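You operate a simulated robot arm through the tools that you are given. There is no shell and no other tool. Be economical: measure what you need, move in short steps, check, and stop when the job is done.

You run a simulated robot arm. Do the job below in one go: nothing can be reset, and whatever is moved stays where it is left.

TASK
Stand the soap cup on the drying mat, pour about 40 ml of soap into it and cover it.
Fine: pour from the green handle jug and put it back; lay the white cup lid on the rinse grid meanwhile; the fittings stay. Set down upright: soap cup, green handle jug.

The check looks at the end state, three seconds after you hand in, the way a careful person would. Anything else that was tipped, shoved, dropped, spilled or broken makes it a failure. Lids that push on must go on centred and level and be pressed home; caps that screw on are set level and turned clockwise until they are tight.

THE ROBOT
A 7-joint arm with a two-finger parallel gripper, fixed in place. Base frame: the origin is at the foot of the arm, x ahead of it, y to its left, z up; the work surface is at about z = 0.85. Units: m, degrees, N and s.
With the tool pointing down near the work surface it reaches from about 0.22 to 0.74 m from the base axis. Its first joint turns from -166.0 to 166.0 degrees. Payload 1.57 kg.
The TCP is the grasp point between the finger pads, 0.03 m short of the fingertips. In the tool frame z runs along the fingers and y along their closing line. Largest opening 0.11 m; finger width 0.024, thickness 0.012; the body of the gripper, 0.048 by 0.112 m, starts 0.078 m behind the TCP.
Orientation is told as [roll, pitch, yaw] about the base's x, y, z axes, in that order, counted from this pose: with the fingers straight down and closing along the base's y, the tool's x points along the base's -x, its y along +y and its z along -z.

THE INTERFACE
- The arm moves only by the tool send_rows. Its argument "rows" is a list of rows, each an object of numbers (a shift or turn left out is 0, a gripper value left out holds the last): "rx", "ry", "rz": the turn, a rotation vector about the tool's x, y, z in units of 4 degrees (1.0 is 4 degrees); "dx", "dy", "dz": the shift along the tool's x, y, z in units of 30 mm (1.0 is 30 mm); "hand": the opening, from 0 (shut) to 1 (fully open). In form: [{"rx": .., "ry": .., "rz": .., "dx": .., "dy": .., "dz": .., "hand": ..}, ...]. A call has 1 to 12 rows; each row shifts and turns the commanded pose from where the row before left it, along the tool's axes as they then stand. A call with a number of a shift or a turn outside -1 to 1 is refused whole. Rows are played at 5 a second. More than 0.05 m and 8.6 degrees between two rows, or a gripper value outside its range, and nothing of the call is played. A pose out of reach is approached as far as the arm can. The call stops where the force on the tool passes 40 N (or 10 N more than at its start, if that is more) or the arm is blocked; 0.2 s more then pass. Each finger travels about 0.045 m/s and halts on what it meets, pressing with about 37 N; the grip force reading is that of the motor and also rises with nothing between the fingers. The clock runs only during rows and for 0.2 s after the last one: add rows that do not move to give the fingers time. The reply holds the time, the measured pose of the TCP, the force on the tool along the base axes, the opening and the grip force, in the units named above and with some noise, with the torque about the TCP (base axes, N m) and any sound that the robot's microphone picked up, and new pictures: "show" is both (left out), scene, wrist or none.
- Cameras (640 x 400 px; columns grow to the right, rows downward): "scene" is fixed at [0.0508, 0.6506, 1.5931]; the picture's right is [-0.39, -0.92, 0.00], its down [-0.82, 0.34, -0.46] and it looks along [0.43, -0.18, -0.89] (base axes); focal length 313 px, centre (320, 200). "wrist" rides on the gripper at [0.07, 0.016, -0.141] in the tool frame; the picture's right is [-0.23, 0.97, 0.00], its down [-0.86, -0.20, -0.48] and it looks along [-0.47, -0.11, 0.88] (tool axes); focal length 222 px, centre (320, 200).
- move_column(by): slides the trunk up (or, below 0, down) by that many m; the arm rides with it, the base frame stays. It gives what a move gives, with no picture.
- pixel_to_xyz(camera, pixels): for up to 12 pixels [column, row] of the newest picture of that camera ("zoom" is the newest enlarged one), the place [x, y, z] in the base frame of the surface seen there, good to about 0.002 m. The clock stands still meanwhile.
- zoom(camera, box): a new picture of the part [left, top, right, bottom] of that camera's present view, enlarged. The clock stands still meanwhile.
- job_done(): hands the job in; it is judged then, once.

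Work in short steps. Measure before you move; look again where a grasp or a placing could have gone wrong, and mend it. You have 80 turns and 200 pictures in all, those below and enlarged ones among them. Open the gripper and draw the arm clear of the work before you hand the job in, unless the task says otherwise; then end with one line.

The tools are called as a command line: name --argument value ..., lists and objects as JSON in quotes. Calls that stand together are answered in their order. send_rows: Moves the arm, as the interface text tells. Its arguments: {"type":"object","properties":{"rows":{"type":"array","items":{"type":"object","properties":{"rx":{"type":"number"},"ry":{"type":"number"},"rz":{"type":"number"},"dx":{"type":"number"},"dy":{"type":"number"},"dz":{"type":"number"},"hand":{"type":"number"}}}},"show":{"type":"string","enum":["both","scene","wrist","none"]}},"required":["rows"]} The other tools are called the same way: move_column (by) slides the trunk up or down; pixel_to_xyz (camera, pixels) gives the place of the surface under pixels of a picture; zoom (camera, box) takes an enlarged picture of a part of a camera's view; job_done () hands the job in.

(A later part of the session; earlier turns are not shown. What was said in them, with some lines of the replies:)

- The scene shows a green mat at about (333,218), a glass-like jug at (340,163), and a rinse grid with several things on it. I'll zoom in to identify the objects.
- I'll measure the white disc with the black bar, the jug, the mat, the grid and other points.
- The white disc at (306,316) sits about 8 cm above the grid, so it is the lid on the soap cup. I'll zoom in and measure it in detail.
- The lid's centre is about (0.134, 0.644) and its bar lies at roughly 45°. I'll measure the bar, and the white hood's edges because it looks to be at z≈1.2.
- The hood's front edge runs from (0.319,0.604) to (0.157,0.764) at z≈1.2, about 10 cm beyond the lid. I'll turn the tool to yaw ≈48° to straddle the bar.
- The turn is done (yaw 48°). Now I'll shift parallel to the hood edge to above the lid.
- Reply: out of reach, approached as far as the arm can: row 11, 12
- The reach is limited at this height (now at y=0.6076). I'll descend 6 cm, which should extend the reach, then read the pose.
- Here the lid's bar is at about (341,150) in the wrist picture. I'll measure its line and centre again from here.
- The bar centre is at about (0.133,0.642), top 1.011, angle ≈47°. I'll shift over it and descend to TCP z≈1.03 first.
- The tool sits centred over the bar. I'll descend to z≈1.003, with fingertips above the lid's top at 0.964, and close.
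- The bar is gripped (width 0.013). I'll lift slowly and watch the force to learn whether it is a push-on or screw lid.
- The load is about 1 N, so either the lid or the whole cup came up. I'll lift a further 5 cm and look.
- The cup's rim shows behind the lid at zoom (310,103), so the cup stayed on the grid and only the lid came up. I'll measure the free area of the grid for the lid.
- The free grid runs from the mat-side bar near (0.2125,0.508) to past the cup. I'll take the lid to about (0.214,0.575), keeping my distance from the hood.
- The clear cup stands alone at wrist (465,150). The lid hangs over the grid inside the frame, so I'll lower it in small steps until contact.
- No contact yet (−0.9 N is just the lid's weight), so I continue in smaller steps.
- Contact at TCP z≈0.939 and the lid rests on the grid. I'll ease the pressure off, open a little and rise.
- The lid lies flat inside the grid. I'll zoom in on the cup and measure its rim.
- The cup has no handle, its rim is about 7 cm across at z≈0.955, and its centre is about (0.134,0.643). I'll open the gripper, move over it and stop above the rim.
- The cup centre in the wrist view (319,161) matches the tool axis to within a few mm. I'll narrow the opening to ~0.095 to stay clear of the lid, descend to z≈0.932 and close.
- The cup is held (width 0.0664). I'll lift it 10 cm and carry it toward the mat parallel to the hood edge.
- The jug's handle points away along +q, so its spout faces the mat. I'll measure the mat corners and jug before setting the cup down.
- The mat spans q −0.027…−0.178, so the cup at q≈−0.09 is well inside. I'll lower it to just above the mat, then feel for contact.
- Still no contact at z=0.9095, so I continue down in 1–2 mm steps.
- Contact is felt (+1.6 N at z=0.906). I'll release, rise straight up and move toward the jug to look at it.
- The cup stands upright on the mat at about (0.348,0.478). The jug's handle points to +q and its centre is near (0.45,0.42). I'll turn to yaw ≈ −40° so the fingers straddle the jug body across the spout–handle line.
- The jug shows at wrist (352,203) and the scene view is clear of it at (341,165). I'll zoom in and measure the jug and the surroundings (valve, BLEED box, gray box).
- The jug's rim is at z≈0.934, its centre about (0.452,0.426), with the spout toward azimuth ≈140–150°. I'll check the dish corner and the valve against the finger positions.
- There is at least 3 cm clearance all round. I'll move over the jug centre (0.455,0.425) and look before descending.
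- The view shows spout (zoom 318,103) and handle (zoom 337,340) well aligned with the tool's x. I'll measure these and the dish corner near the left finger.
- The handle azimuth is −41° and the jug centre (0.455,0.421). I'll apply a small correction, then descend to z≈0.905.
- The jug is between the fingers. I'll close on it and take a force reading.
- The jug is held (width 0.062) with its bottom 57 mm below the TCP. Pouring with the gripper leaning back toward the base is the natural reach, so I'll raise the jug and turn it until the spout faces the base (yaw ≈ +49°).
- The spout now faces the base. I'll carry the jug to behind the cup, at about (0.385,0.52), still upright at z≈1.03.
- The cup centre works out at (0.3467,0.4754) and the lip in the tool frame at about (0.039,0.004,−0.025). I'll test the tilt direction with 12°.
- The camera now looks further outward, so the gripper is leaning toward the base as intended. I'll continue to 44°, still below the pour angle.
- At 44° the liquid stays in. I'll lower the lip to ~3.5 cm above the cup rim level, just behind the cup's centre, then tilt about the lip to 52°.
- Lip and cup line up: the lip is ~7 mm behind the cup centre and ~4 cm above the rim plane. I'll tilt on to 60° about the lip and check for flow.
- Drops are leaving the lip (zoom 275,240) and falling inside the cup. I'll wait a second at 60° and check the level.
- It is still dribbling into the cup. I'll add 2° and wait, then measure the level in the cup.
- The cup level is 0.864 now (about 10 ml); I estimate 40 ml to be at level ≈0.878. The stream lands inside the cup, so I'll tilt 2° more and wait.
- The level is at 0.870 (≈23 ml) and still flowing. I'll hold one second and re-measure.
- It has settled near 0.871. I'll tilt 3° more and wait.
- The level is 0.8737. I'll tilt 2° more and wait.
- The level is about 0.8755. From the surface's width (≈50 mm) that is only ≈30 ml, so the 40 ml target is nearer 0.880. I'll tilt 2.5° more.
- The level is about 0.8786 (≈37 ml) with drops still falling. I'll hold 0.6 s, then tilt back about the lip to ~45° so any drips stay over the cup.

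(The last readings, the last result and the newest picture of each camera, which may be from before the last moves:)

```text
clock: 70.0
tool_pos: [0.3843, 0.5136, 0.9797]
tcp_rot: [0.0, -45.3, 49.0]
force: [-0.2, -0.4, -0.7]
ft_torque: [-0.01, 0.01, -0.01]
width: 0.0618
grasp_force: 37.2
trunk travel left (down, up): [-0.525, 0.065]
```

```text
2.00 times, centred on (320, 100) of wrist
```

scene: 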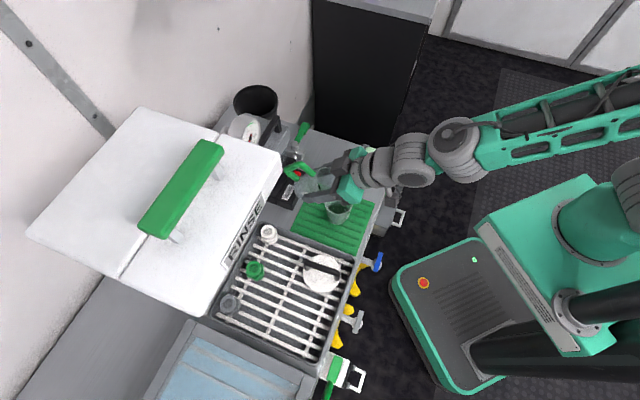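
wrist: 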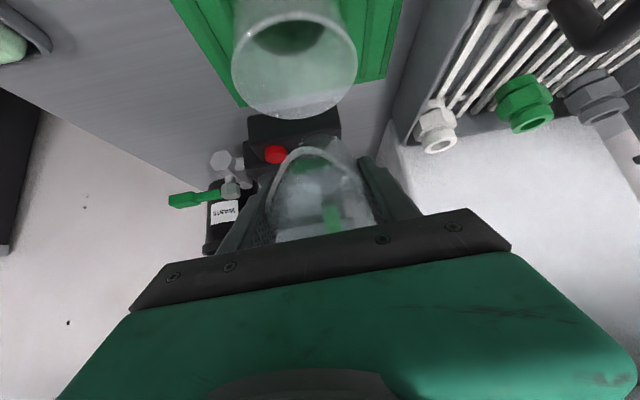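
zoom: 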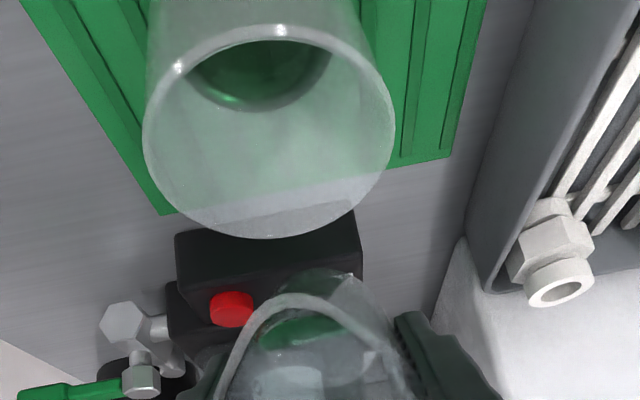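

The level is steady at 0.879, about 38 ml by the surface radius. I'll raise the jug and bring it upright, then check how much left the jug.

send_rows --rows '[{"dx": -0.6, "dz": -0.58}, {"dx": -0.6, "dz": -0.58, "ry": 0.33}, {"ry": 1}, {"ry": 1}, {"ry": 1}, {"ry": 1}, {"ry": 1}, {"ry": 1}, {"ry": 1}, {"ry": 1}, {"ry": 1}, {"ry": 1}]' --show "none"

send_rows --rows '[{"ry": 1}, {}, {}, {}]' --show "both"

zoom --camera "wrist" --box '[200, 60, 440, 210]'

pixel_to_xyz --camera "wrist" --pixels '[[310, 175], [320, 180], [315, 185], [325, 190], [330, 175], [312, 165], [308, 90], [312, 95], [302, 88]]'

```text
clock: 72.6
tool_pos: [0.3843, 0.5146, 1.0287]
tcp_rot: [0.0, -4.1, 49.0]
force: [0.2, 0.1, -0.4]
ft_torque: [-0.03, 0.0, 0.0]
width: 0.0617
grasp_force: 37.0
trunk travel left (down, up): [-0.525, 0.065]
```

```text
clock: 73.6
tool_pos: [0.3851, 0.514, 1.0291]
tcp_rot: [0.0, -0.1, 49.0]
force: [-0.5, 0.6, -1.9]
ft_torque: [-0.02, 0.0, -0.01]
width: 0.0618
grasp_force: 37.1
trunk travel left (down, up): [-0.525, 0.065]
```

scene: 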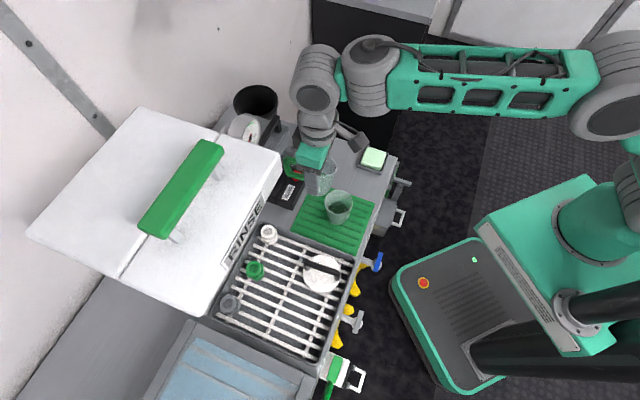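
wrist: 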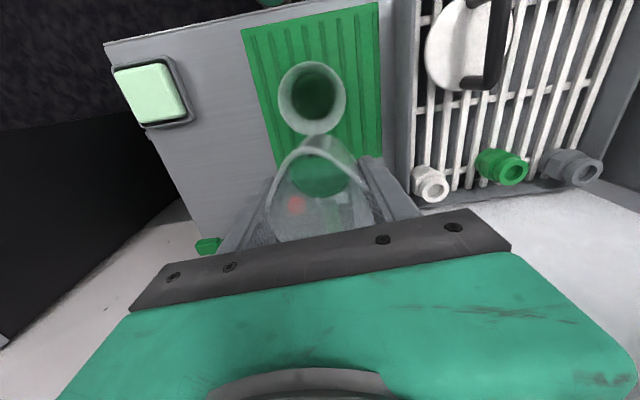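

```text
2.67 times, centred on (320, 135) of wrist
```

zoom: 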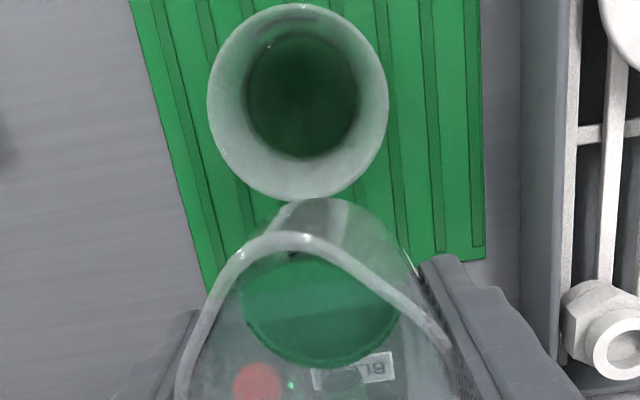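

```text
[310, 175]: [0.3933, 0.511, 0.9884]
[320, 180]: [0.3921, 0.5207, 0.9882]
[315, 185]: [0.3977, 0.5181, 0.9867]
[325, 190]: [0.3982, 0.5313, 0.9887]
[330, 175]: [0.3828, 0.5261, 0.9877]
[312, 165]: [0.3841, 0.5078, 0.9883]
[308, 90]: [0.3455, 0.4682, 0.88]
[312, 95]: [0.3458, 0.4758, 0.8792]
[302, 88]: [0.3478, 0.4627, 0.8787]
```

The jug's level fell ~14 mm (≈31–34 ml), while the cup estimate is ≈37 ml, so it is slightly short of 40. I'll repeat the same pour path for a few ml more: tilt to 45° first.

send_rows --rows '[{"ry": -1}, {"ry": -1}, {"ry": -1}, {"ry": -1}, {"ry": -1}, {"ry": -1}, {"ry": -1}, {"ry": -1}, {"ry": -1}, {"ry": -1}, {"ry": -1}, {"ry": -0.33}]' --show "none"

send_rows --rows '[{"dx": 0.6, "dz": 0.58}, {"dx": 0.6, "dz": 0.58}, {"ry": -1, "dx": -0.056, "dz": -0.092}, {"ry": -1, "dx": -0.056, "dz": -0.092}, {"ry": -1, "dx": -0.056, "dz": -0.092}, {"ry": -1, "dx": -0.056, "dz": -0.092}, {"ry": -1, "dx": -0.056, "dz": -0.092}, {"ry": -1, "dx": -0.056, "dz": -0.092}, {"ry": -0.8, "dx": -0.045, "dz": -0.074}, {}, {}]' --show "both"

zoom --camera "wrist" --box '[200, 0, 440, 200]'

pixel_to_xyz --camera "scene" --pixels '[[334, 211], [337, 212], [335, 209], [339, 211], [335, 207], [338, 209], [333, 210], [337, 207]]'

```text
clock: 76.2
tool_pos: [0.3846, 0.5143, 1.0283]
tcp_rot: [0.0, -45.5, 49.0]
force: [-0.4, -0.2, -0.4]
ft_torque: [-0.04, 0.01, -0.01]
width: 0.0618
grasp_force: 37.1
trunk travel left (down, up): [-0.525, 0.065]
```

```text
clock: 78.6
tool_pos: [0.3782, 0.506, 0.9994]
tcp_rot: [0.0, -72.7, 49.0]
force: [0.6, 0.8, -0.2]
ft_torque: [-0.03, 0.0, -0.02]
width: 0.0616
grasp_force: 36.4
trunk travel left (down, up): [-0.525, 0.065]
```

scene: 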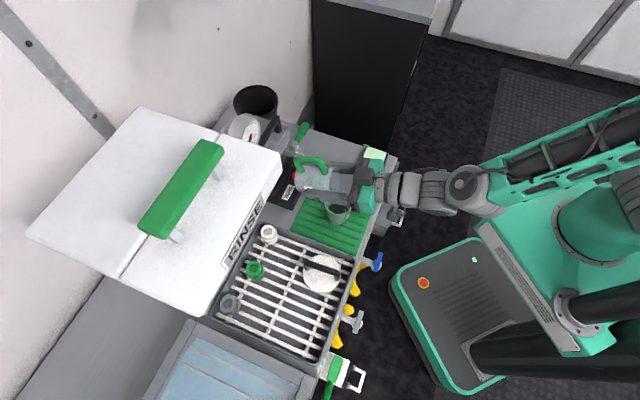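
wrist: 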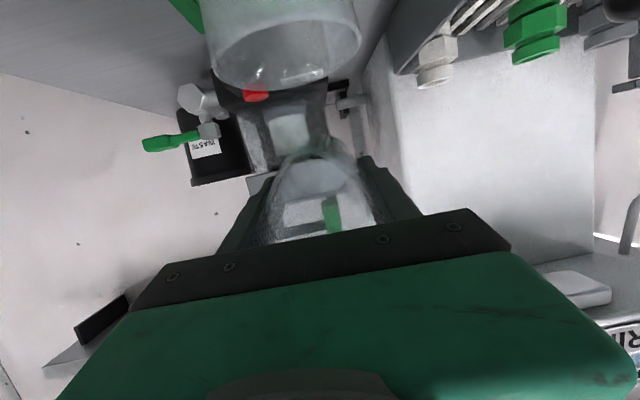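

```text
2.00 times, centred on (320, 100) of wrist
```

zoom: 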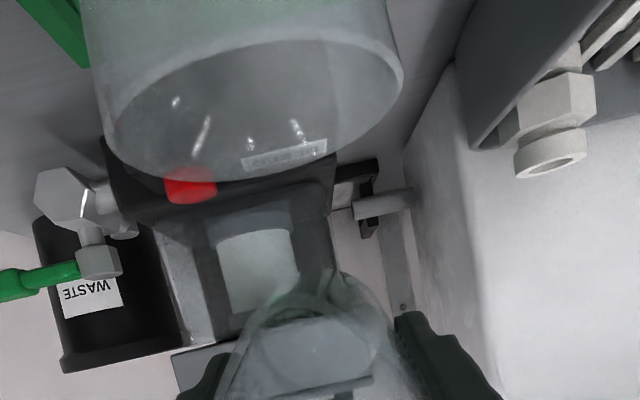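

```text
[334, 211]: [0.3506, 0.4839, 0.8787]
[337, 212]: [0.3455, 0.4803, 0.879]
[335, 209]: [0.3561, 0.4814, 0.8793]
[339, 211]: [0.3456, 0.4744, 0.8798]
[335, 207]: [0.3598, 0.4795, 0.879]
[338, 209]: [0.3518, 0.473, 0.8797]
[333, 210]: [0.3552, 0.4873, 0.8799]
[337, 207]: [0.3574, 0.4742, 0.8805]
```

The level is 0.8795 at 72.7° with no new flow yet. I'll tilt 2.5° more and wait 1.4 s.

send_rows --rows '[{"ry": -0.62, "dx": -0.035, "dz": -0.057}, {}, {}, {}, {}, {}, {}, {}]' --show "scene"

pixel_to_xyz --camera "scene" --pixels '[[334, 211], [337, 212], [335, 209], [339, 211], [335, 207], [338, 209], [333, 210], [337, 207]]'

zoom --camera "wrist" --box '[200, 0, 440, 200]'

```text
clock: 80.4
tool_pos: [0.3774, 0.5061, 1.0017]
tcp_rot: [0.0, -75.1, 49.0]
force: [-0.4, 0.1, -0.6]
ft_torque: [0.0, -0.03, 0.02]
width: 0.0619
grasp_force: 37.0
trunk travel left (down, up): [-0.525, 0.065]
```

scene: 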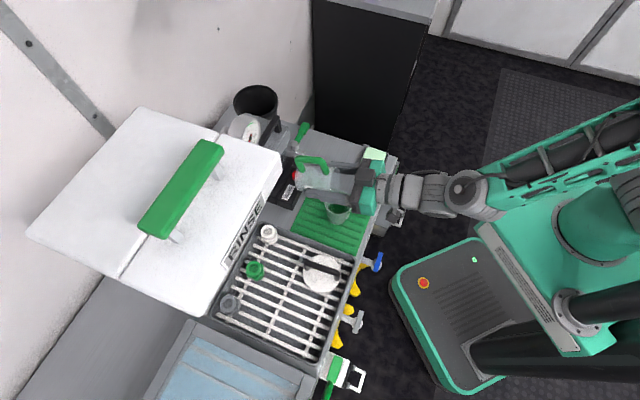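

```text
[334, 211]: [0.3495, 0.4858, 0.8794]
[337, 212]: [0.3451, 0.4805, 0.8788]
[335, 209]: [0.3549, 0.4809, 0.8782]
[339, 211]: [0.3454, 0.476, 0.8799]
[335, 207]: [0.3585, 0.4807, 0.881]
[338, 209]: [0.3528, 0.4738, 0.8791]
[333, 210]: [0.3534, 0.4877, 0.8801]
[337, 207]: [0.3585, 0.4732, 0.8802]
```

```text
2.00 times, centred on (320, 100) of wrist
```

zoom: 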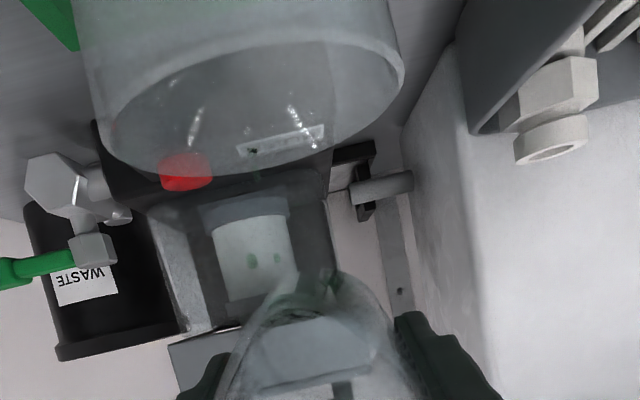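

It has just started dripping again; the level is 0.8796. I'll add 1.5° and wait another 1.4 s.

send_rows --rows '[{"ry": -0.4, "dx": -0.022, "dz": -0.037}, {}, {}, {}, {}, {}, {}, {}]' --show "scene"

pixel_to_xyz --camera "scene" --pixels '[[334, 211], [337, 212], [335, 209], [339, 211], [335, 207], [338, 209], [333, 210], [337, 207]]'

```text
clock: 82.2
tool_pos: [0.3777, 0.5065, 1.0015]
tcp_rot: [-0.1, -76.7, 49.0]
force: [0.0, 0.6, -0.9]
ft_torque: [-0.04, 0.04, 0.0]
width: 0.0621
grasp_force: 37.1
trunk travel left (down, up): [-0.525, 0.065]
```

scene: 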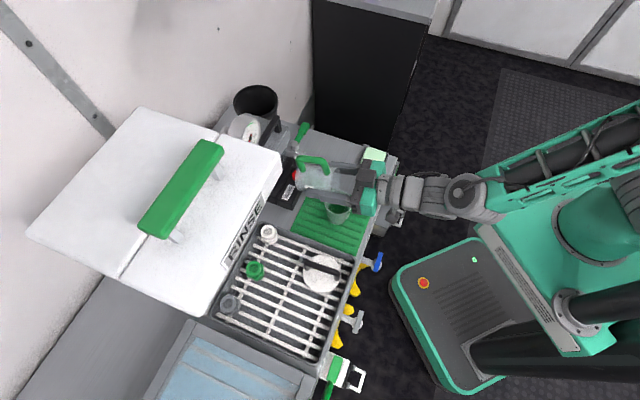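

```text
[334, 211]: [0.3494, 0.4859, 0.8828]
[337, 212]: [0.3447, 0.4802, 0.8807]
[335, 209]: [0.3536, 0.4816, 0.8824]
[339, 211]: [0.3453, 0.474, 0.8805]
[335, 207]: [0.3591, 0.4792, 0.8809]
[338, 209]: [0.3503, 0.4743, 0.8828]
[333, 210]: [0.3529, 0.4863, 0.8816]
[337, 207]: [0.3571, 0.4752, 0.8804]
```

The level is 0.8815, up 2 mm, so I stop here. I'll tilt back about the lip to ~45°, then raise.

send_rows --rows '[{"ry": 1, "dx": 0.056, "dz": 0.092}, {"ry": 1, "dx": 0.056, "dz": 0.092}, {"ry": 1, "dx": 0.056, "dz": 0.092}, {"ry": 1, "dx": 0.056, "dz": 0.092}, {"ry": 1, "dx": 0.056, "dz": 0.092}, {"ry": 1, "dx": 0.056, "dz": 0.092}, {"ry": 1, "dx": 0.056, "dz": 0.092}, {"ry": 0.83, "dx": 0.056, "dz": 0.092}, {}, {}, {"dx": -0.6, "dz": -0.58}, {"dx": -0.6, "dz": -0.58}]' --show "none"

send_rows --rows '[{"ry": 1}, {"ry": 1}, {"ry": 1}, {"ry": 1}, {"ry": 1}, {"ry": 1}, {"ry": 1}, {"ry": 1}, {"ry": 1}, {"ry": 1}, {"ry": 1}, {}]' --show "both"

zoom --camera "wrist" --box '[200, 60, 440, 210]'

pixel_to_xyz --camera "wrist" --pixels '[[310, 175], [320, 180], [315, 185], [325, 190], [330, 175], [312, 165], [308, 90], [312, 95], [302, 88]]'

```text
clock: 84.8
tool_pos: [0.3862, 0.515, 1.0297]
tcp_rot: [0.0, -45.5, 49.1]
force: [-0.3, 0.5, -1.0]
ft_torque: [-0.02, 0.01, 0.0]
width: 0.062
grasp_force: 36.7
trunk travel left (down, up): [-0.525, 0.065]
```

```text
clock: 87.4
tool_pos: [0.3856, 0.5155, 1.0306]
tcp_rot: [0.1, -1.4, 49.0]
force: [-0.3, 0.2, -0.4]
ft_torque: [0.02, -0.01, 0.01]
width: 0.0617
grasp_force: 37.1
trunk travel left (down, up): [-0.525, 0.065]
```

scene: 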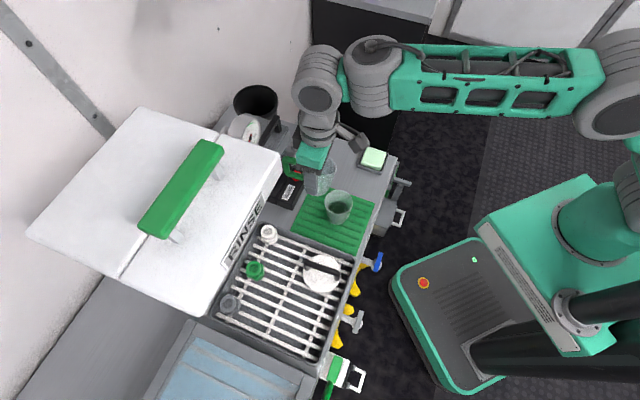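
wrist: 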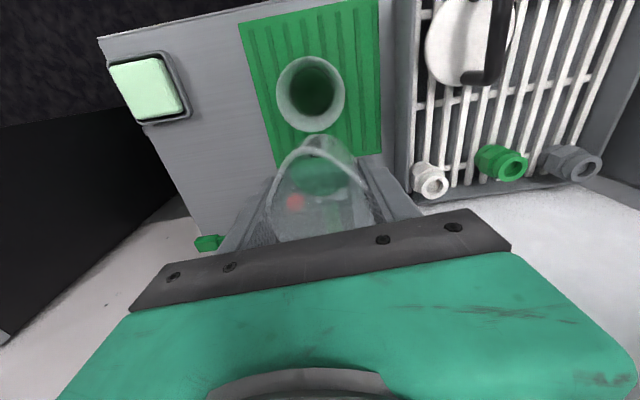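

```text
2.67 times, centred on (320, 135) of wrist
```

zoom: 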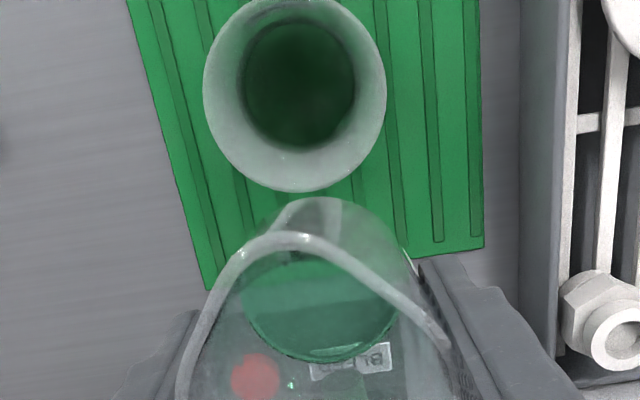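

```text
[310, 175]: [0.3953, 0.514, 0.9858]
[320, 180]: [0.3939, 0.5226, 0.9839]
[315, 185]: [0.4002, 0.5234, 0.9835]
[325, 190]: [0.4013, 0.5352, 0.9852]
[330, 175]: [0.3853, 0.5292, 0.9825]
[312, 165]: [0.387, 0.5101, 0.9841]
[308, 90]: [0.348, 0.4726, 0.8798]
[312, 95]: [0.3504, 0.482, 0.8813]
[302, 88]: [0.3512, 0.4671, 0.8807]
```

The jug level has now dropped ~19 mm (≈40 ml) and the cup is at 0.881, so both agree with about 40 ml and no spill shows. I'll level the jug and carry it back over its spot, then start turning it to the original heading.

send_rows --rows '[{"ry": 0.35}, {"dx": 0.217, "dy": -0.95}, {"dx": 0.217, "dy": -0.95}, {"dx": 0.217, "dy": -0.95}, {"dx": 0.217, "dy": -0.95}, {"rz": 1}, {"rz": 1}, {"rz": 1}, {"rz": 1}, {"rz": 1}, {"rz": 1}, {"rz": 1}]' --show "none"

send_rows --rows '[{"rz": 1}, {"rz": 1}, {"rz": 1}, {"rz": 1}, {"rz": 1}, {"rz": 1}, {"rz": 1}, {"rz": 1}, {"rz": 1}, {"rz": 1}, {"rz": 1}, {"rz": 1}]' --show "none"

send_rows --rows '[{"rz": 1}, {"rz": 1}, {"rz": 1}, {"rz": 0.5}, {}]' --show "both"

```text
clock: 90.0
tool_pos: [0.4553, 0.4212, 1.0296]
tcp_rot: [-0.1, -0.1, 20.8]
force: [0.6, -0.2, -0.6]
ft_torque: [-0.01, -0.02, 0.01]
width: 0.0618
grasp_force: 36.6
trunk travel left (down, up): [-0.525, 0.065]
```

```text
clock: 92.6
tool_pos: [0.4546, 0.4219, 1.0299]
tcp_rot: [0.0, 0.1, -27.0]
force: [0.1, 0.4, -0.1]
ft_torque: [0.0, -0.02, -0.01]
width: 0.0618
grasp_force: 36.9
trunk travel left (down, up): [-0.525, 0.065]
```

```text
clock: 93.8
tool_pos: [0.4548, 0.4212, 1.0285]
tcp_rot: [0.0, 0.0, -41.1]
force: [-0.3, 0.3, -0.5]
ft_torque: [0.01, 0.01, -0.02]
width: 0.0616
grasp_force: 36.8
trunk travel left (down, up): [-0.525, 0.065]
```

scene: 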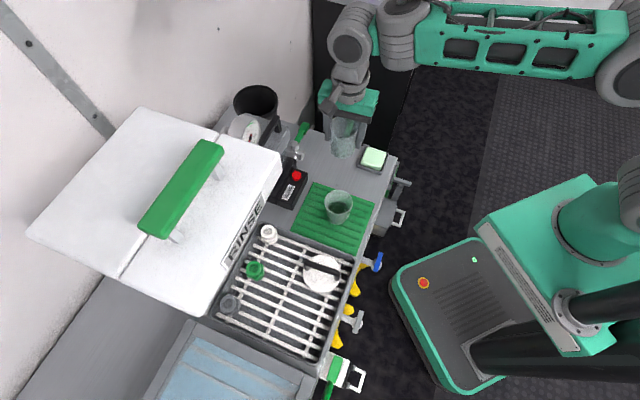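
wrist: 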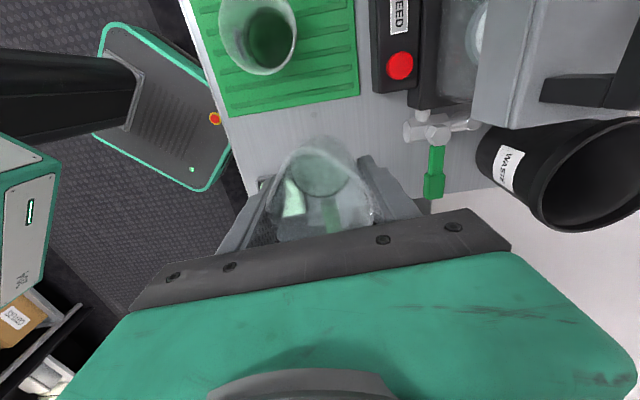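

Position and yaw are back to the pick-up values (0.455,0.421, −41°). I'll lower the jug to just above the deck, then in small steps to contact.

send_rows --rows '[{"dz": 1}, {"dz": 1}, {"dz": 1}, {"dz": 0.6}, {"dz": 0.2}, {"dz": 0.1}, {}]' --show "none"

send_rows --rows '[{"dz": 0.06}, {}]' --show "none"

```text
clock: 95.4
tool_pos: [0.4543, 0.4213, 0.9129]
tcp_rot: [-0.1, 0.0, -41.0]
force: [0.8, -0.4, 0.0]
ft_torque: [0.0, 0.01, -0.03]
width: 0.0619
grasp_force: 36.7
trunk travel left (down, up): [-0.525, 0.065]
```

```text
clock: 96.0
tool_pos: [0.4552, 0.421, 0.9114]
tcp_rot: [-0.1, 0.1, -41.0]
force: [0.2, 0.3, 0.0]
ft_torque: [0.0, 0.01, -0.02]
width: 0.0617
grasp_force: 36.7
trunk travel left (down, up): [-0.525, 0.065]
```

send_rows --rows '[{"dz": 0.08}, {"dz": 0.03}, {}]' --show "none"

send_rows --rows '[{"dz": 0.04}, {}]' --show "none"

```text
clock: 96.8
tool_pos: [0.4548, 0.4208, 0.908]
tcp_rot: [0.0, -0.1, -41.0]
force: [0.9, 0.2, -1.0]
ft_torque: [-0.04, 0.03, 0.01]
width: 0.0617
grasp_force: 36.6
trunk travel left (down, up): [-0.525, 0.065]
```

```text
clock: 97.4
tool_pos: [0.4543, 0.4203, 0.9086]
tcp_rot: [0.1, 0.0, -41.0]
force: [1.2, -0.1, 4.1]
ft_torque: [-0.14, -0.04, -0.03]
width: 0.0617
grasp_force: 37.7
trunk travel left (down, up): [-0.525, 0.065]
```

Contact is made (+4 N at z≈0.908). I'll release to the same opening as on approach and rise straight up.

send_rows --rows '[{"hand": 0.9}, {}, {}, {}, {"dz": -0.5}, {"dz": -1}, {"dz": -1}, {"dz": -1}, {"dz": -1}, {"dz": -0.6}, {}]' --show "both"

zoom --camera "wrist" --box '[180, 0, 460, 180]'

pixel_to_xyz --camera "wrist" --pixels '[[318, 160], [322, 165]]'

```text
clock: 99.8
tool_pos: [0.4554, 0.4215, 1.0593]
tcp_rot: [0.0, 0.0, -41.0]
force: [-0.1, 0.6, 1.2]
ft_torque: [0.02, -0.01, 0.03]
width: 0.099
grasp_force: 0.1
trunk travel left (down, up): [-0.525, 0.065]
```

scene: 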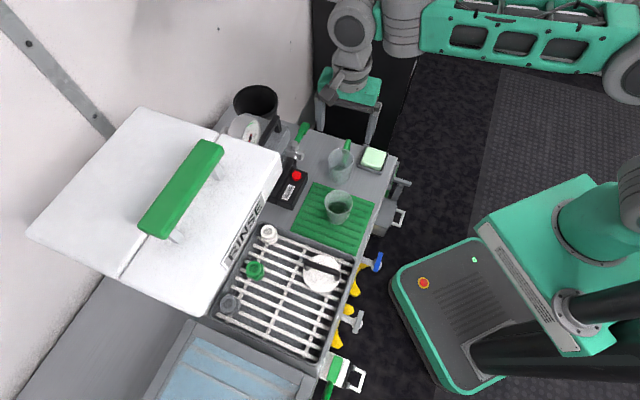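
wrist: 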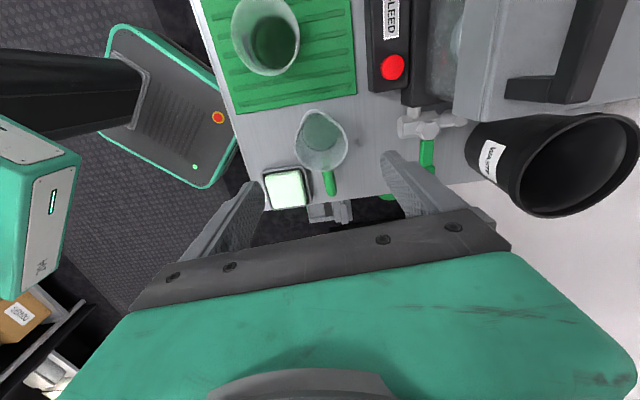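

```text
2.22 times, centred on (320, 90) of wrist
```

zoom: 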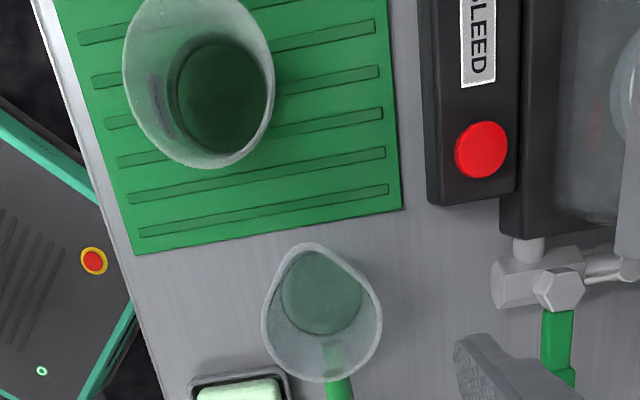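

```text
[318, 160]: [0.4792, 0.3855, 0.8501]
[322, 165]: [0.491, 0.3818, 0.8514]
```

The jug stands upright at its old place, the cup is clean with soap inside, and the mat is dry. I'll turn the tool back to yaw 48° for the lid.

pixel_to_xyz --camera "zoom" --pixels '[[320, 295], [330, 310], [310, 290], [218, 95], [225, 110]]'

send_rows --rows '[{"rz": -1, "hand": 0.5}, {"rz": -1}, {"rz": -1}, {"rz": -1}, {"rz": -1}, {"rz": -1}, {"rz": -1}, {"rz": -1}, {"rz": -1}, {"rz": -1}, {"rz": -1}, {"rz": -1}]' --show "none"

send_rows --rows '[{"rz": -1}, {"rz": -1}, {"rz": -1}, {"rz": -1}, {"rz": -1}, {"rz": -1}, {"rz": -1}, {"rz": -1}, {"rz": -1}, {"rz": -1}, {"rz": -0.25}, {}]' --show "none"

send_rows --rows '[{"dy": 0.946, "dx": 0.158}, {"dy": 0.946, "dx": 0.158}, {"dy": 0.946, "dx": 0.158}, {"dy": 0.946, "dx": 0.158}, {"dy": 0.946, "dx": 0.158}, {"dy": 0.946, "dx": 0.158}, {"dy": 0.946, "dx": 0.158}, {"dy": 0.946, "dx": 0.158}, {"dy": 0.946, "dx": 0.158}, {"dy": 0.946, "dx": 0.158}, {}]' --show "both"

```text
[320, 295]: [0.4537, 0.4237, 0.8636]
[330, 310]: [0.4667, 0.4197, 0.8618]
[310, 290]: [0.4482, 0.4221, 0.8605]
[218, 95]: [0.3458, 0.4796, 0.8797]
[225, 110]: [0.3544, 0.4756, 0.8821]
```

```text
clock: 102.4
tool_pos: [0.4547, 0.4215, 1.0596]
tcp_rot: [0.0, 0.0, 7.0]
force: [-0.3, 0.6, -0.3]
ft_torque: [-0.02, -0.02, 0.03]
width: 0.0551
grasp_force: 0.0
trunk travel left (down, up): [-0.525, 0.065]
```

```text
clock: 105.0
tool_pos: [0.455, 0.422, 1.0592]
tcp_rot: [0.0, 0.0, 48.0]
force: [0.5, 0.4, 0.8]
ft_torque: [-0.01, 0.01, -0.01]
width: 0.0548
grasp_force: 0.0
trunk travel left (down, up): [-0.525, 0.065]
```

```text
clock: 107.4
tool_pos: [0.212, 0.5756, 1.0605]
tcp_rot: [0.0, 0.1, 47.9]
force: [0.3, -0.1, 0.1]
ft_torque: [-0.01, 0.0, 0.01]
width: 0.0549
grasp_force: 0.1
trunk travel left (down, up): [-0.525, 0.065]
```

scene: 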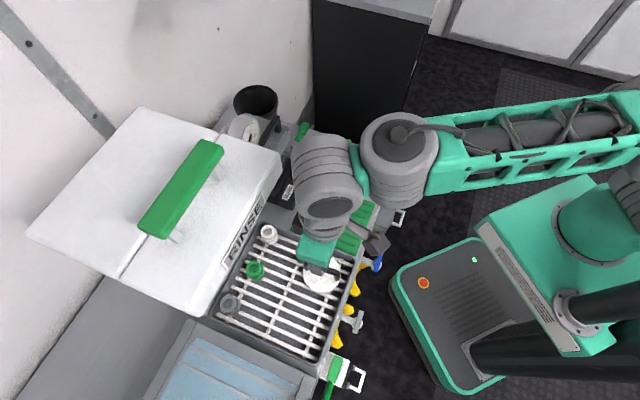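
wrist: 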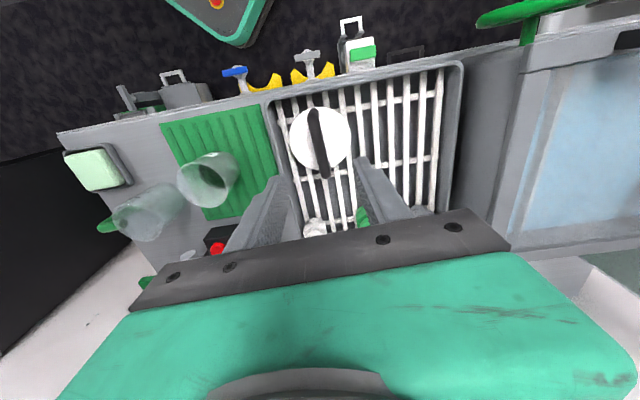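

The jug level now reads ~0.862 against 0.880 before, an 18 mm drop or ≈40 ml. The gripper is over the lid's bar, so I'll descend to z≈0.940 and close on it.

send_rows --rows '[{"dz": 1}, {"dz": 1}, {"dz": 1}, {"dz": 0.9}, {"dz": 0.12}, {"hand": 0}, {}, {}, {}, {}]' --show "wrist"

```text
clock: 109.6
tool_pos: [0.2123, 0.576, 0.9389]
tcp_rot: [-0.1, 0.0, 47.9]
force: [-0.8, 0.6, 0.5]
ft_torque: [0.01, -0.02, 0.03]
width: 0.0128
grasp_force: 29.8
trunk travel left (down, up): [-0.525, 0.065]
```

wrist: 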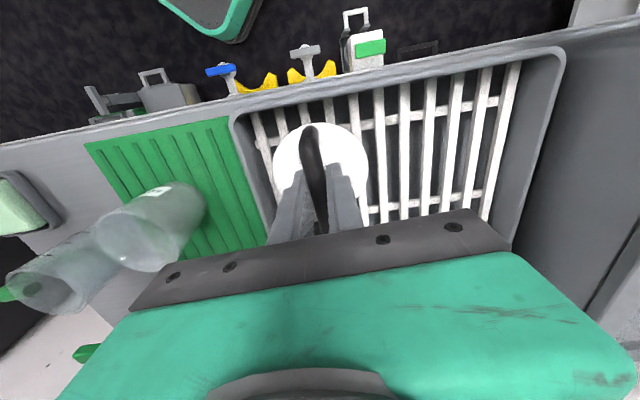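

The bar is gripped again. I'll lift the lid, carry it over the cup to TCP ≈(0.3478,0.4776) and hover at z≈1.03 to check alignment.

send_rows --rows '[{"dz": -0.5}, {"dz": -1}, {"dz": -1}, {"dz": -1}, {"dy": -0.925}, {"dy": -0.925}, {"dy": -0.925}, {"dy": -0.925}, {"dy": -0.925}, {"dy": -0.925}, {"dx": -0.585}, {}]' --show "both"

zoom --camera "wrist" --box '[200, 80, 440, 230]'

zoom --camera "scene" --box '[290, 160, 390, 240]'

```text
clock: 112.2
tool_pos: [0.3493, 0.4772, 1.0438]
tcp_rot: [0.1, 0.0, 47.9]
force: [0.4, -0.3, -0.7]
ft_torque: [-0.01, -0.01, -0.02]
width: 0.0125
grasp_force: 29.7
trunk travel left (down, up): [-0.525, 0.065]
```

scene: 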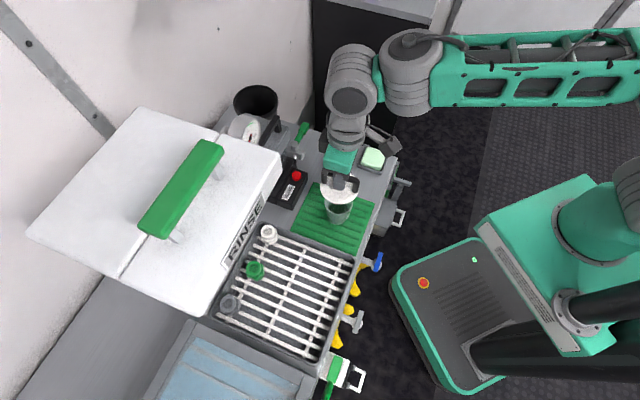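
wrist: 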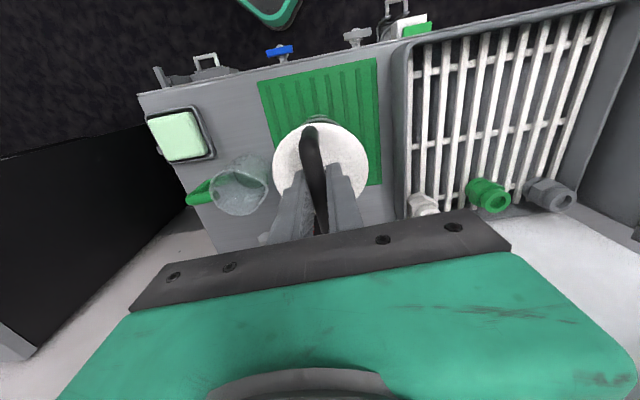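

```text
2.67 times, centred on (320, 155) of wrist
```

zoom: 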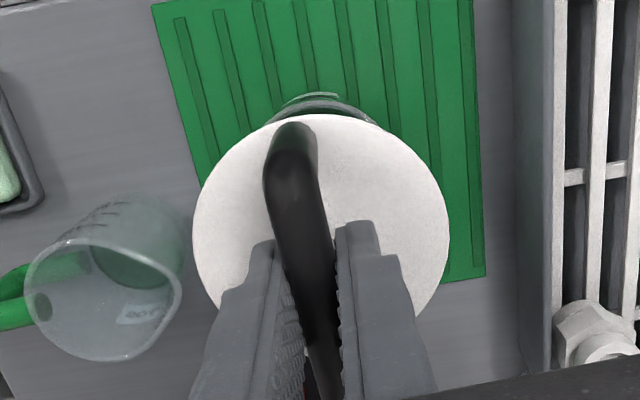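

```text
5.00 times, centred on (340, 200) of scene
```

zoom: 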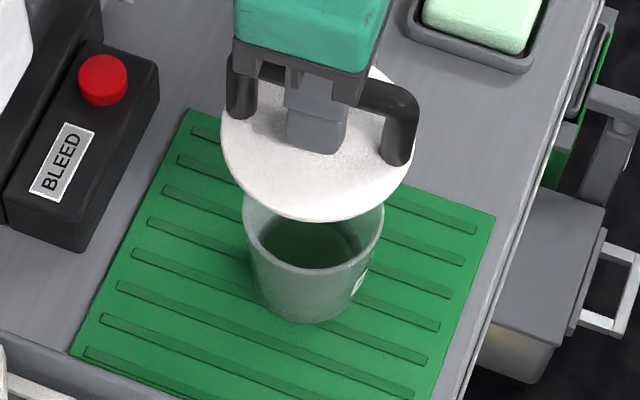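

At this hover height the view matches the one just after removal (lid 193–448 wide, cup rim peeking at the top), so alignment is within ~1 mm. I'll descend to just above engagement and read the pose.

send_rows --rows '[{"dz": 0.7}, {"dz": 0.6}, {}, {}]' --show "scene"

zoom --camera "scene" --box '[300, 165, 380, 229]'

send_rows --rows '[{}]' --show "none"

send_rows --rows '[{}]' --show "none"

```text
clock: 113.2
tool_pos: [0.3489, 0.4772, 1.0054]
tcp_rot: [0.1, 0.0, 48.1]
force: [-0.2, 0.6, -0.7]
ft_torque: [0.02, 0.02, 0.02]
width: 0.0125
grasp_force: 29.8
trunk travel left (down, up): [-0.525, 0.065]
```

scene: 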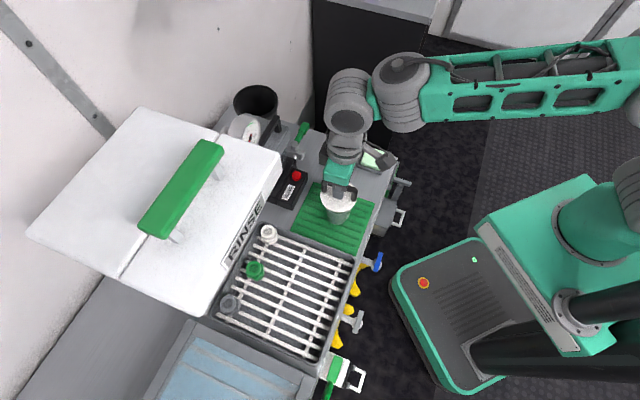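

```text
6.25 times, centred on (340, 197) of scene
```

zoom: 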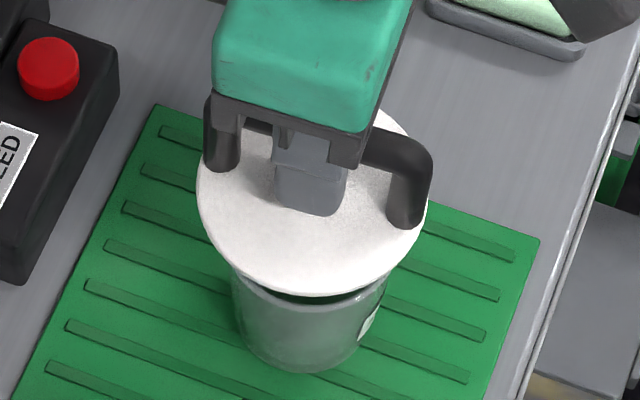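

```text
clock: 113.6
tool_pos: [0.3474, 0.4779, 1.0055]
tcp_rot: [0.0, 0.0, 48.0]
force: [0.1, -0.2, -0.6]
ft_torque: [0.01, 0.0, 0.03]
width: 0.0124
grasp_force: 29.7
trunk travel left (down, up): [-0.525, 0.065]
```

```text
clock: 114.0
tool_pos: [0.3486, 0.4765, 1.0048]
tcp_rot: [0.0, 0.1, 48.0]
force: [0.5, 0.4, 0.2]
ft_torque: [0.01, 0.06, -0.03]
width: 0.0126
grasp_force: 29.6
trunk travel left (down, up): [-0.525, 0.065]
```

The mean TCP is (0.3483,0.4772), within 1 mm of target. I'll lower slowly while watching force and torque.

send_rows --rows '[{"dz": 0.2}, {"dz": 0.2}, {"dz": 0.15}, {}]' --show "none"

send_rows --rows '[{"dz": 0.1}, {"dz": 0.1}, {}]' --show "none"

```text
clock: 115.0
tool_pos: [0.3483, 0.4773, 0.9891]
tcp_rot: [0.1, 0.0, 48.0]
force: [-0.1, -0.3, -1.0]
ft_torque: [0.02, 0.0, -0.01]
width: 0.0126
grasp_force: 29.7
trunk travel left (down, up): [-0.525, 0.065]
```

```text
clock: 115.8
tool_pos: [0.3487, 0.4781, 0.982]
tcp_rot: [0.0, 0.0, 48.0]
force: [0.6, -0.1, -0.5]
ft_torque: [0.0, 0.0, 0.03]
width: 0.0129
grasp_force: 29.6
trunk travel left (down, up): [-0.525, 0.065]
```

No resistance down to 0.982, so the lid's skirt is entering freely. I'll continue in ~1.5 mm steps until it presses home.

send_rows --rows '[{"dz": 0.06}, {"dz": 0.06}, {}]' --show "none"

send_rows --rows '[{"dz": 0.05}, {}]' --show "none"

```text
clock: 116.6
tool_pos: [0.3488, 0.4783, 0.9796]
tcp_rot: [-0.1, 0.0, 48.0]
force: [-0.6, -0.7, -0.5]
ft_torque: [0.0, 0.02, 0.01]
width: 0.0129
grasp_force: 29.6
trunk travel left (down, up): [-0.525, 0.065]
```

```text
clock: 117.2
tool_pos: [0.3479, 0.4776, 0.977]
tcp_rot: [0.0, -0.1, 48.0]
force: [-1.2, -1.7, 2.8]
ft_torque: [-0.03, 0.03, 0.02]
width: 0.0126
grasp_force: 29.7
trunk travel left (down, up): [-0.525, 0.065]
```

Contact at 0.977, the expected seated height (0.9775). I'll press a little further to be sure it is home.

send_rows --rows '[{"dz": 0.05}, {}]' --show "none"

send_rows --rows '[{"dz": 0.04}, {}]' --show "none"

```text
clock: 117.8
tool_pos: [0.3475, 0.4782, 0.9769]
tcp_rot: [0.0, -0.2, 48.0]
force: [-2.7, -2.9, 13.8]
ft_torque: [-0.04, 0.08, -0.02]
width: 0.0126
grasp_force: 29.7
trunk travel left (down, up): [-0.525, 0.065]
```

```text
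clock: 118.4
tool_pos: [0.349, 0.4774, 0.9769]
tcp_rot: [0.0, -0.4, 48.1]
force: [-2.6, -3.3, 23.7]
ft_torque: [-0.08, 0.05, 0.01]
width: 0.0129
grasp_force: 29.2
trunk travel left (down, up): [-0.525, 0.065]
```

It is a hard stop at 0.977 under 24 N. I'll give one more small press, ease off and check the lid's height visually before releasing.

send_rows --rows '[{"dz": 0.03}, {}, {"dz": -0.05}, {"dz": -0.06}, {}]' --show "both"

zoom --camera "scene" --box '[300, 165, 380, 229]'

pixel_to_xyz --camera "scene" --pixels '[[327, 204], [336, 211], [347, 207], [351, 196], [326, 196], [342, 205]]'

```text
clock: 119.6
tool_pos: [0.3491, 0.4766, 0.9756]
tcp_rot: [0.0, 0.1, 48.0]
force: [0.8, 1.1, 10.4]
ft_torque: [0.25, -0.27, 0.0]
width: 0.0127
grasp_force: 30.2
trunk travel left (down, up): [-0.525, 0.065]
```

scene: 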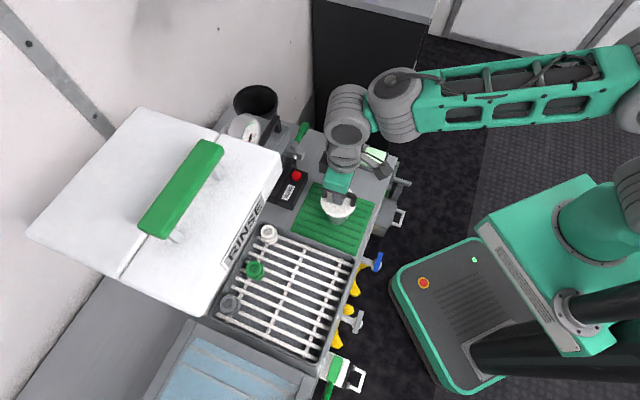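
wrist: 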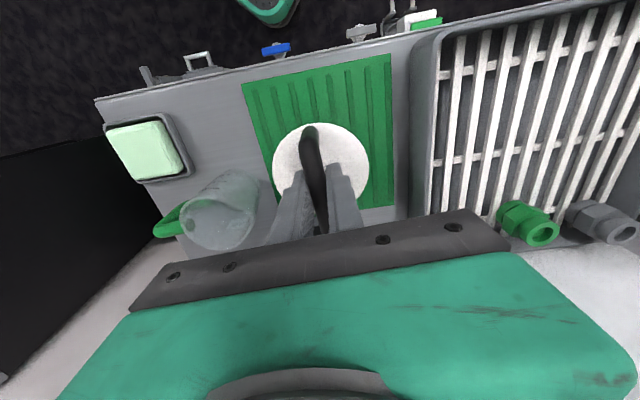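

```text
6.25 times, centred on (340, 197) of scene
```

zoom: 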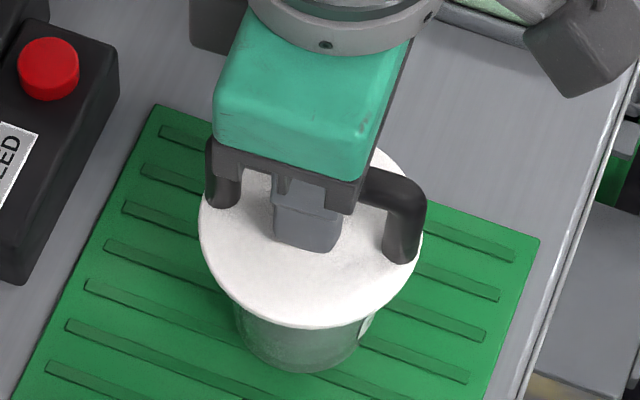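

```text
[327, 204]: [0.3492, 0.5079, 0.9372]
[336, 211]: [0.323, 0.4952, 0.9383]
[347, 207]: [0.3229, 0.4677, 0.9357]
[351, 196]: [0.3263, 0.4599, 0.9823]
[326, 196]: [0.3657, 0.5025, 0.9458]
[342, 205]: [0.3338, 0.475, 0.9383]
```

The lid went down another ~1.3 mm under the last press (z=0.9756), lid top 0.937 and level. I'll press again to confirm it has bottomed.

send_rows --rows '[{"dz": 0.05}, {"dz": 0.05}, {}]' --show "none"

send_rows --rows '[{"dz": 0.04}, {}]' --show "none"

```text
clock: 120.4
tool_pos: [0.348, 0.4772, 0.9764]
tcp_rot: [0.0, -0.2, 48.0]
force: [-4.9, -3.6, 24.6]
ft_torque: [-0.33, 0.3, 0.02]
width: 0.0126
grasp_force: 29.2
trunk travel left (down, up): [-0.525, 0.065]
```

```text
clock: 121.0
tool_pos: [0.3473, 0.4772, 0.9746]
tcp_rot: [0.1, -0.4, 48.1]
force: [-1.8, -1.3, 31.2]
ft_torque: [0.02, 0.0, 0.04]
width: 0.013
grasp_force: 29.5
trunk travel left (down, up): [-0.525, 0.065]
```

It bottoms at ~0.975 under 31 N with no torque. I'll ease off, release, rise and measure the lid top's level.

send_rows --rows '[{"dz": -0.08}, {"dz": -0.08}, {"dz": -0.06}, {"hand": 0.4}, {}, {}, {"dz": -0.6}, {"dz": -1}, {"dz": -1}, {"dz": -1}, {}]' --show "both"

zoom --camera "wrist" --box '[230, 60, 410, 172]'

zoom --camera "scene" --box '[300, 165, 380, 229]'

pixel_to_xyz --camera "scene" --pixels '[[327, 204], [332, 209], [336, 211], [342, 210], [347, 207], [342, 205], [351, 201], [337, 205], [330, 207]]'

```text
clock: 123.4
tool_pos: [0.3478, 0.4773, 1.0874]
tcp_rot: [0.0, 0.0, 48.1]
force: [0.7, -0.5, 1.1]
ft_torque: [-0.02, 0.01, 0.03]
width: 0.044
grasp_force: 0.1
trunk travel left (down, up): [-0.525, 0.065]
```

scene: 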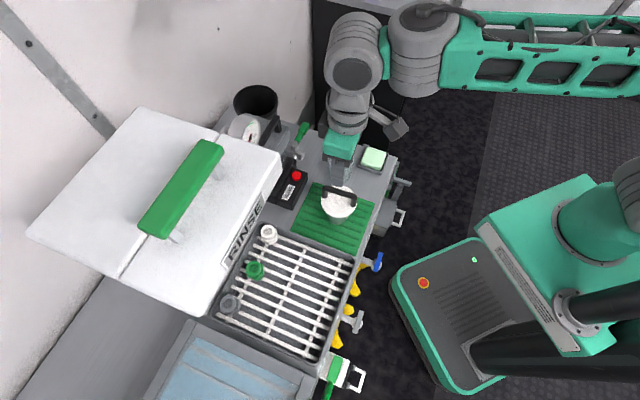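
wrist: 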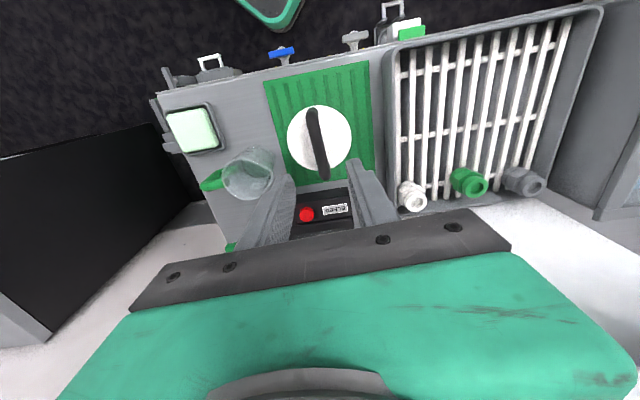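

```text
3.56 times, centred on (320, 116) of wrist
```

zoom: 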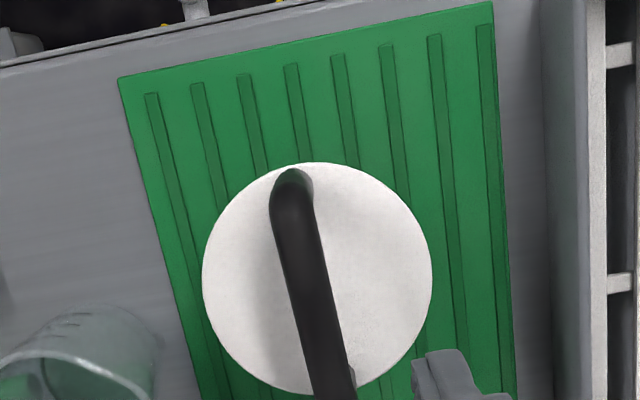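

```text
6.25 times, centred on (340, 197) of scene
```

zoom: 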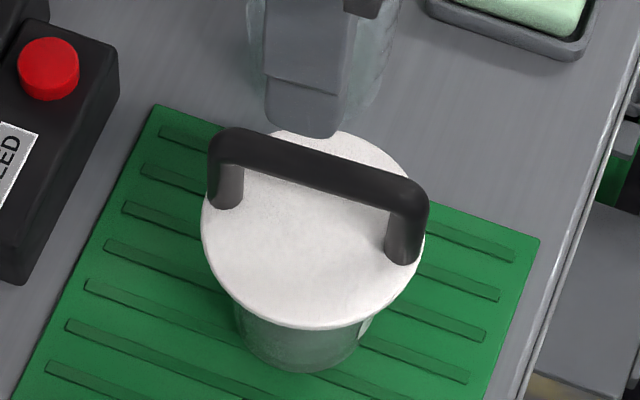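

```text
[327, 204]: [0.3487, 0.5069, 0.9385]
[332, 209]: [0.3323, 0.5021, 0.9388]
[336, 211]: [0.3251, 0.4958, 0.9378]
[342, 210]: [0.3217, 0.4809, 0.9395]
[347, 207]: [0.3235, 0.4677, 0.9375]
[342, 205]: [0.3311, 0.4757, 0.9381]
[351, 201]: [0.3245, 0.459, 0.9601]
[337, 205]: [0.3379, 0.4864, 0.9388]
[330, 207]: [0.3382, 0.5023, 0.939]
```

The lid's top is level at 0.938, 83 mm above the cup's base as at the start, so it is home. For certainty I'll press once from straight above on the bar with closed fingers.

send_rows --rows '[{"hand": 0}, {"dz": 0.8}, {"dz": 0.8}, {"dz": 0.5}, {"dz": 0.1}, {}]' --show "none"

send_rows --rows '[{"dz": 0.06}, {"dz": 0.05}, {"dz": 0.04}, {"dz": 0.04}, {}]' --show "none"

```text
clock: 124.8
tool_pos: [0.3489, 0.4776, 1.0216]
tcp_rot: [0.0, 0.0, 48.1]
force: [-1.3, 0.4, 0.1]
ft_torque: [0.02, 0.03, -0.02]
width: 0.0
grasp_force: 21.8
trunk travel left (down, up): [-0.525, 0.065]
```

```text
clock: 126.0
tool_pos: [0.3495, 0.4783, 1.0159]
tcp_rot: [0.0, 0.1, 47.9]
force: [-0.7, -0.4, -0.3]
ft_torque: [0.0, 0.01, -0.02]
width: 0.0
grasp_force: 21.0
trunk travel left (down, up): [-0.525, 0.065]
```

No contact yet at 1.016 (bar top ≈0.985). I'll continue in small steps.

send_rows --rows '[{"dz": 0.05}, {"dz": 0.04}, {"dz": 0.04}, {}]' --show "none"

send_rows --rows '[{"dz": 0.04}, {"dz": 0.03}, {}]' --show "none"

```text
clock: 127.0
tool_pos: [0.3483, 0.4783, 1.0139]
tcp_rot: [0.0, -0.3, 48.0]
force: [-1.0, -1.0, 9.0]
ft_torque: [-0.07, 0.08, -0.01]
width: 0.0
grasp_force: 21.4
trunk travel left (down, up): [-0.525, 0.065]
```

```text
clock: 127.8
tool_pos: [0.347, 0.4775, 1.0138]
tcp_rot: [0.1, -0.5, 48.0]
force: [0.0, 1.0, 25.6]
ft_torque: [-0.14, 0.08, 0.01]
width: 0.0001
grasp_force: 21.5
trunk travel left (down, up): [-0.525, 0.065]
```

Firm at 1.0138 under 26 N with no further travel, so the lid is home. I'll draw the arm up and clear, and take a last look.

send_rows --rows '[{"dz": -0.3}, {"dz": -1}, {"dz": -1}, {"dz": -1, "hand": 1}, {"dz": -1}, {"dx": 1, "dz": -0.5}, {"dx": 1}, {"dx": 1}, {"dx": 1}, {"dx": 0.5}, {}, {}]' --show "both"

zoom --camera "scene" --box '[270, 120, 410, 260]'

zoom --camera "scene" --box '[300, 165, 380, 229]'

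```text
clock: 130.4
tool_pos: [0.2586, 0.3767, 1.1544]
tcp_rot: [0.1, 0.0, 48.0]
force: [0.1, 0.0, -1.0]
ft_torque: [0.0, -0.01, -0.02]
width: 0.1099
grasp_force: 0.1
trunk travel left (down, up): [-0.525, 0.065]
```

scene: 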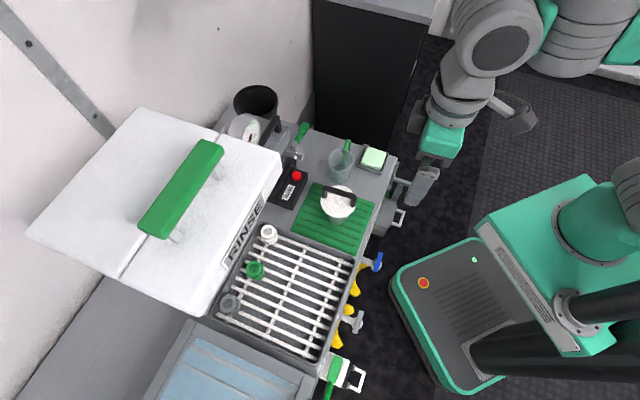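
wrist: 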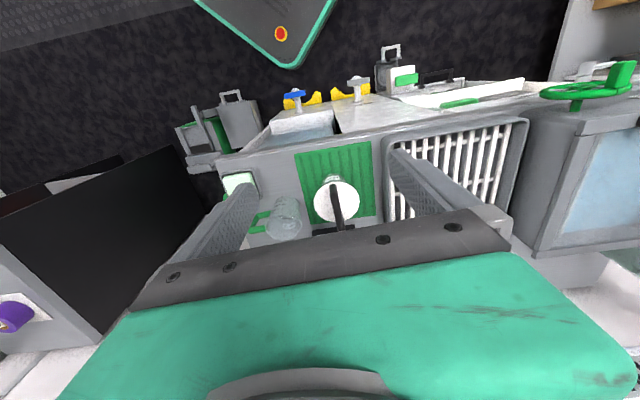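

```text
2.86 times, centred on (340, 190) of scene
```

zoom: 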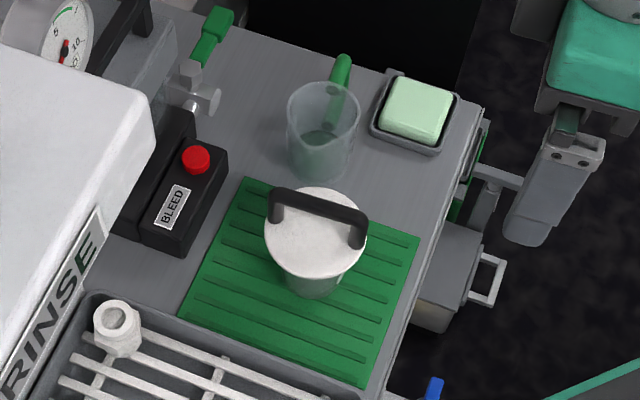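

```text
6.25 times, centred on (340, 197) of scene
```

zoom: 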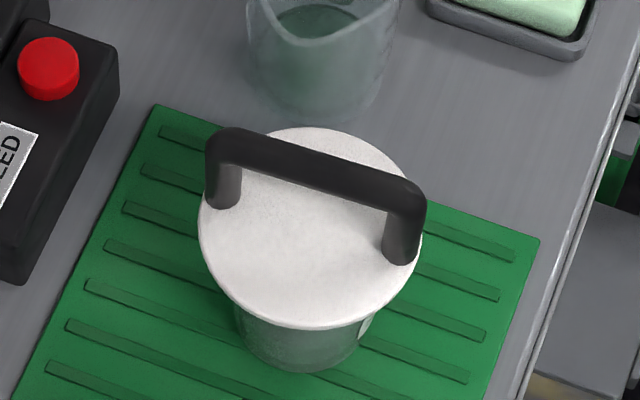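

The covered cup stands on the mat, the jug is upright at its old place, no spills show, the gripper is open and the arm is clear. I'm handing in.

job_done

```text
The job is handed in.
```

The soap cup stands on the drying mat with about 40 ml of soap, estimated from the cup and jug levels. Its lid is pressed on level, the green handle jug is back in its place, and no spills show.
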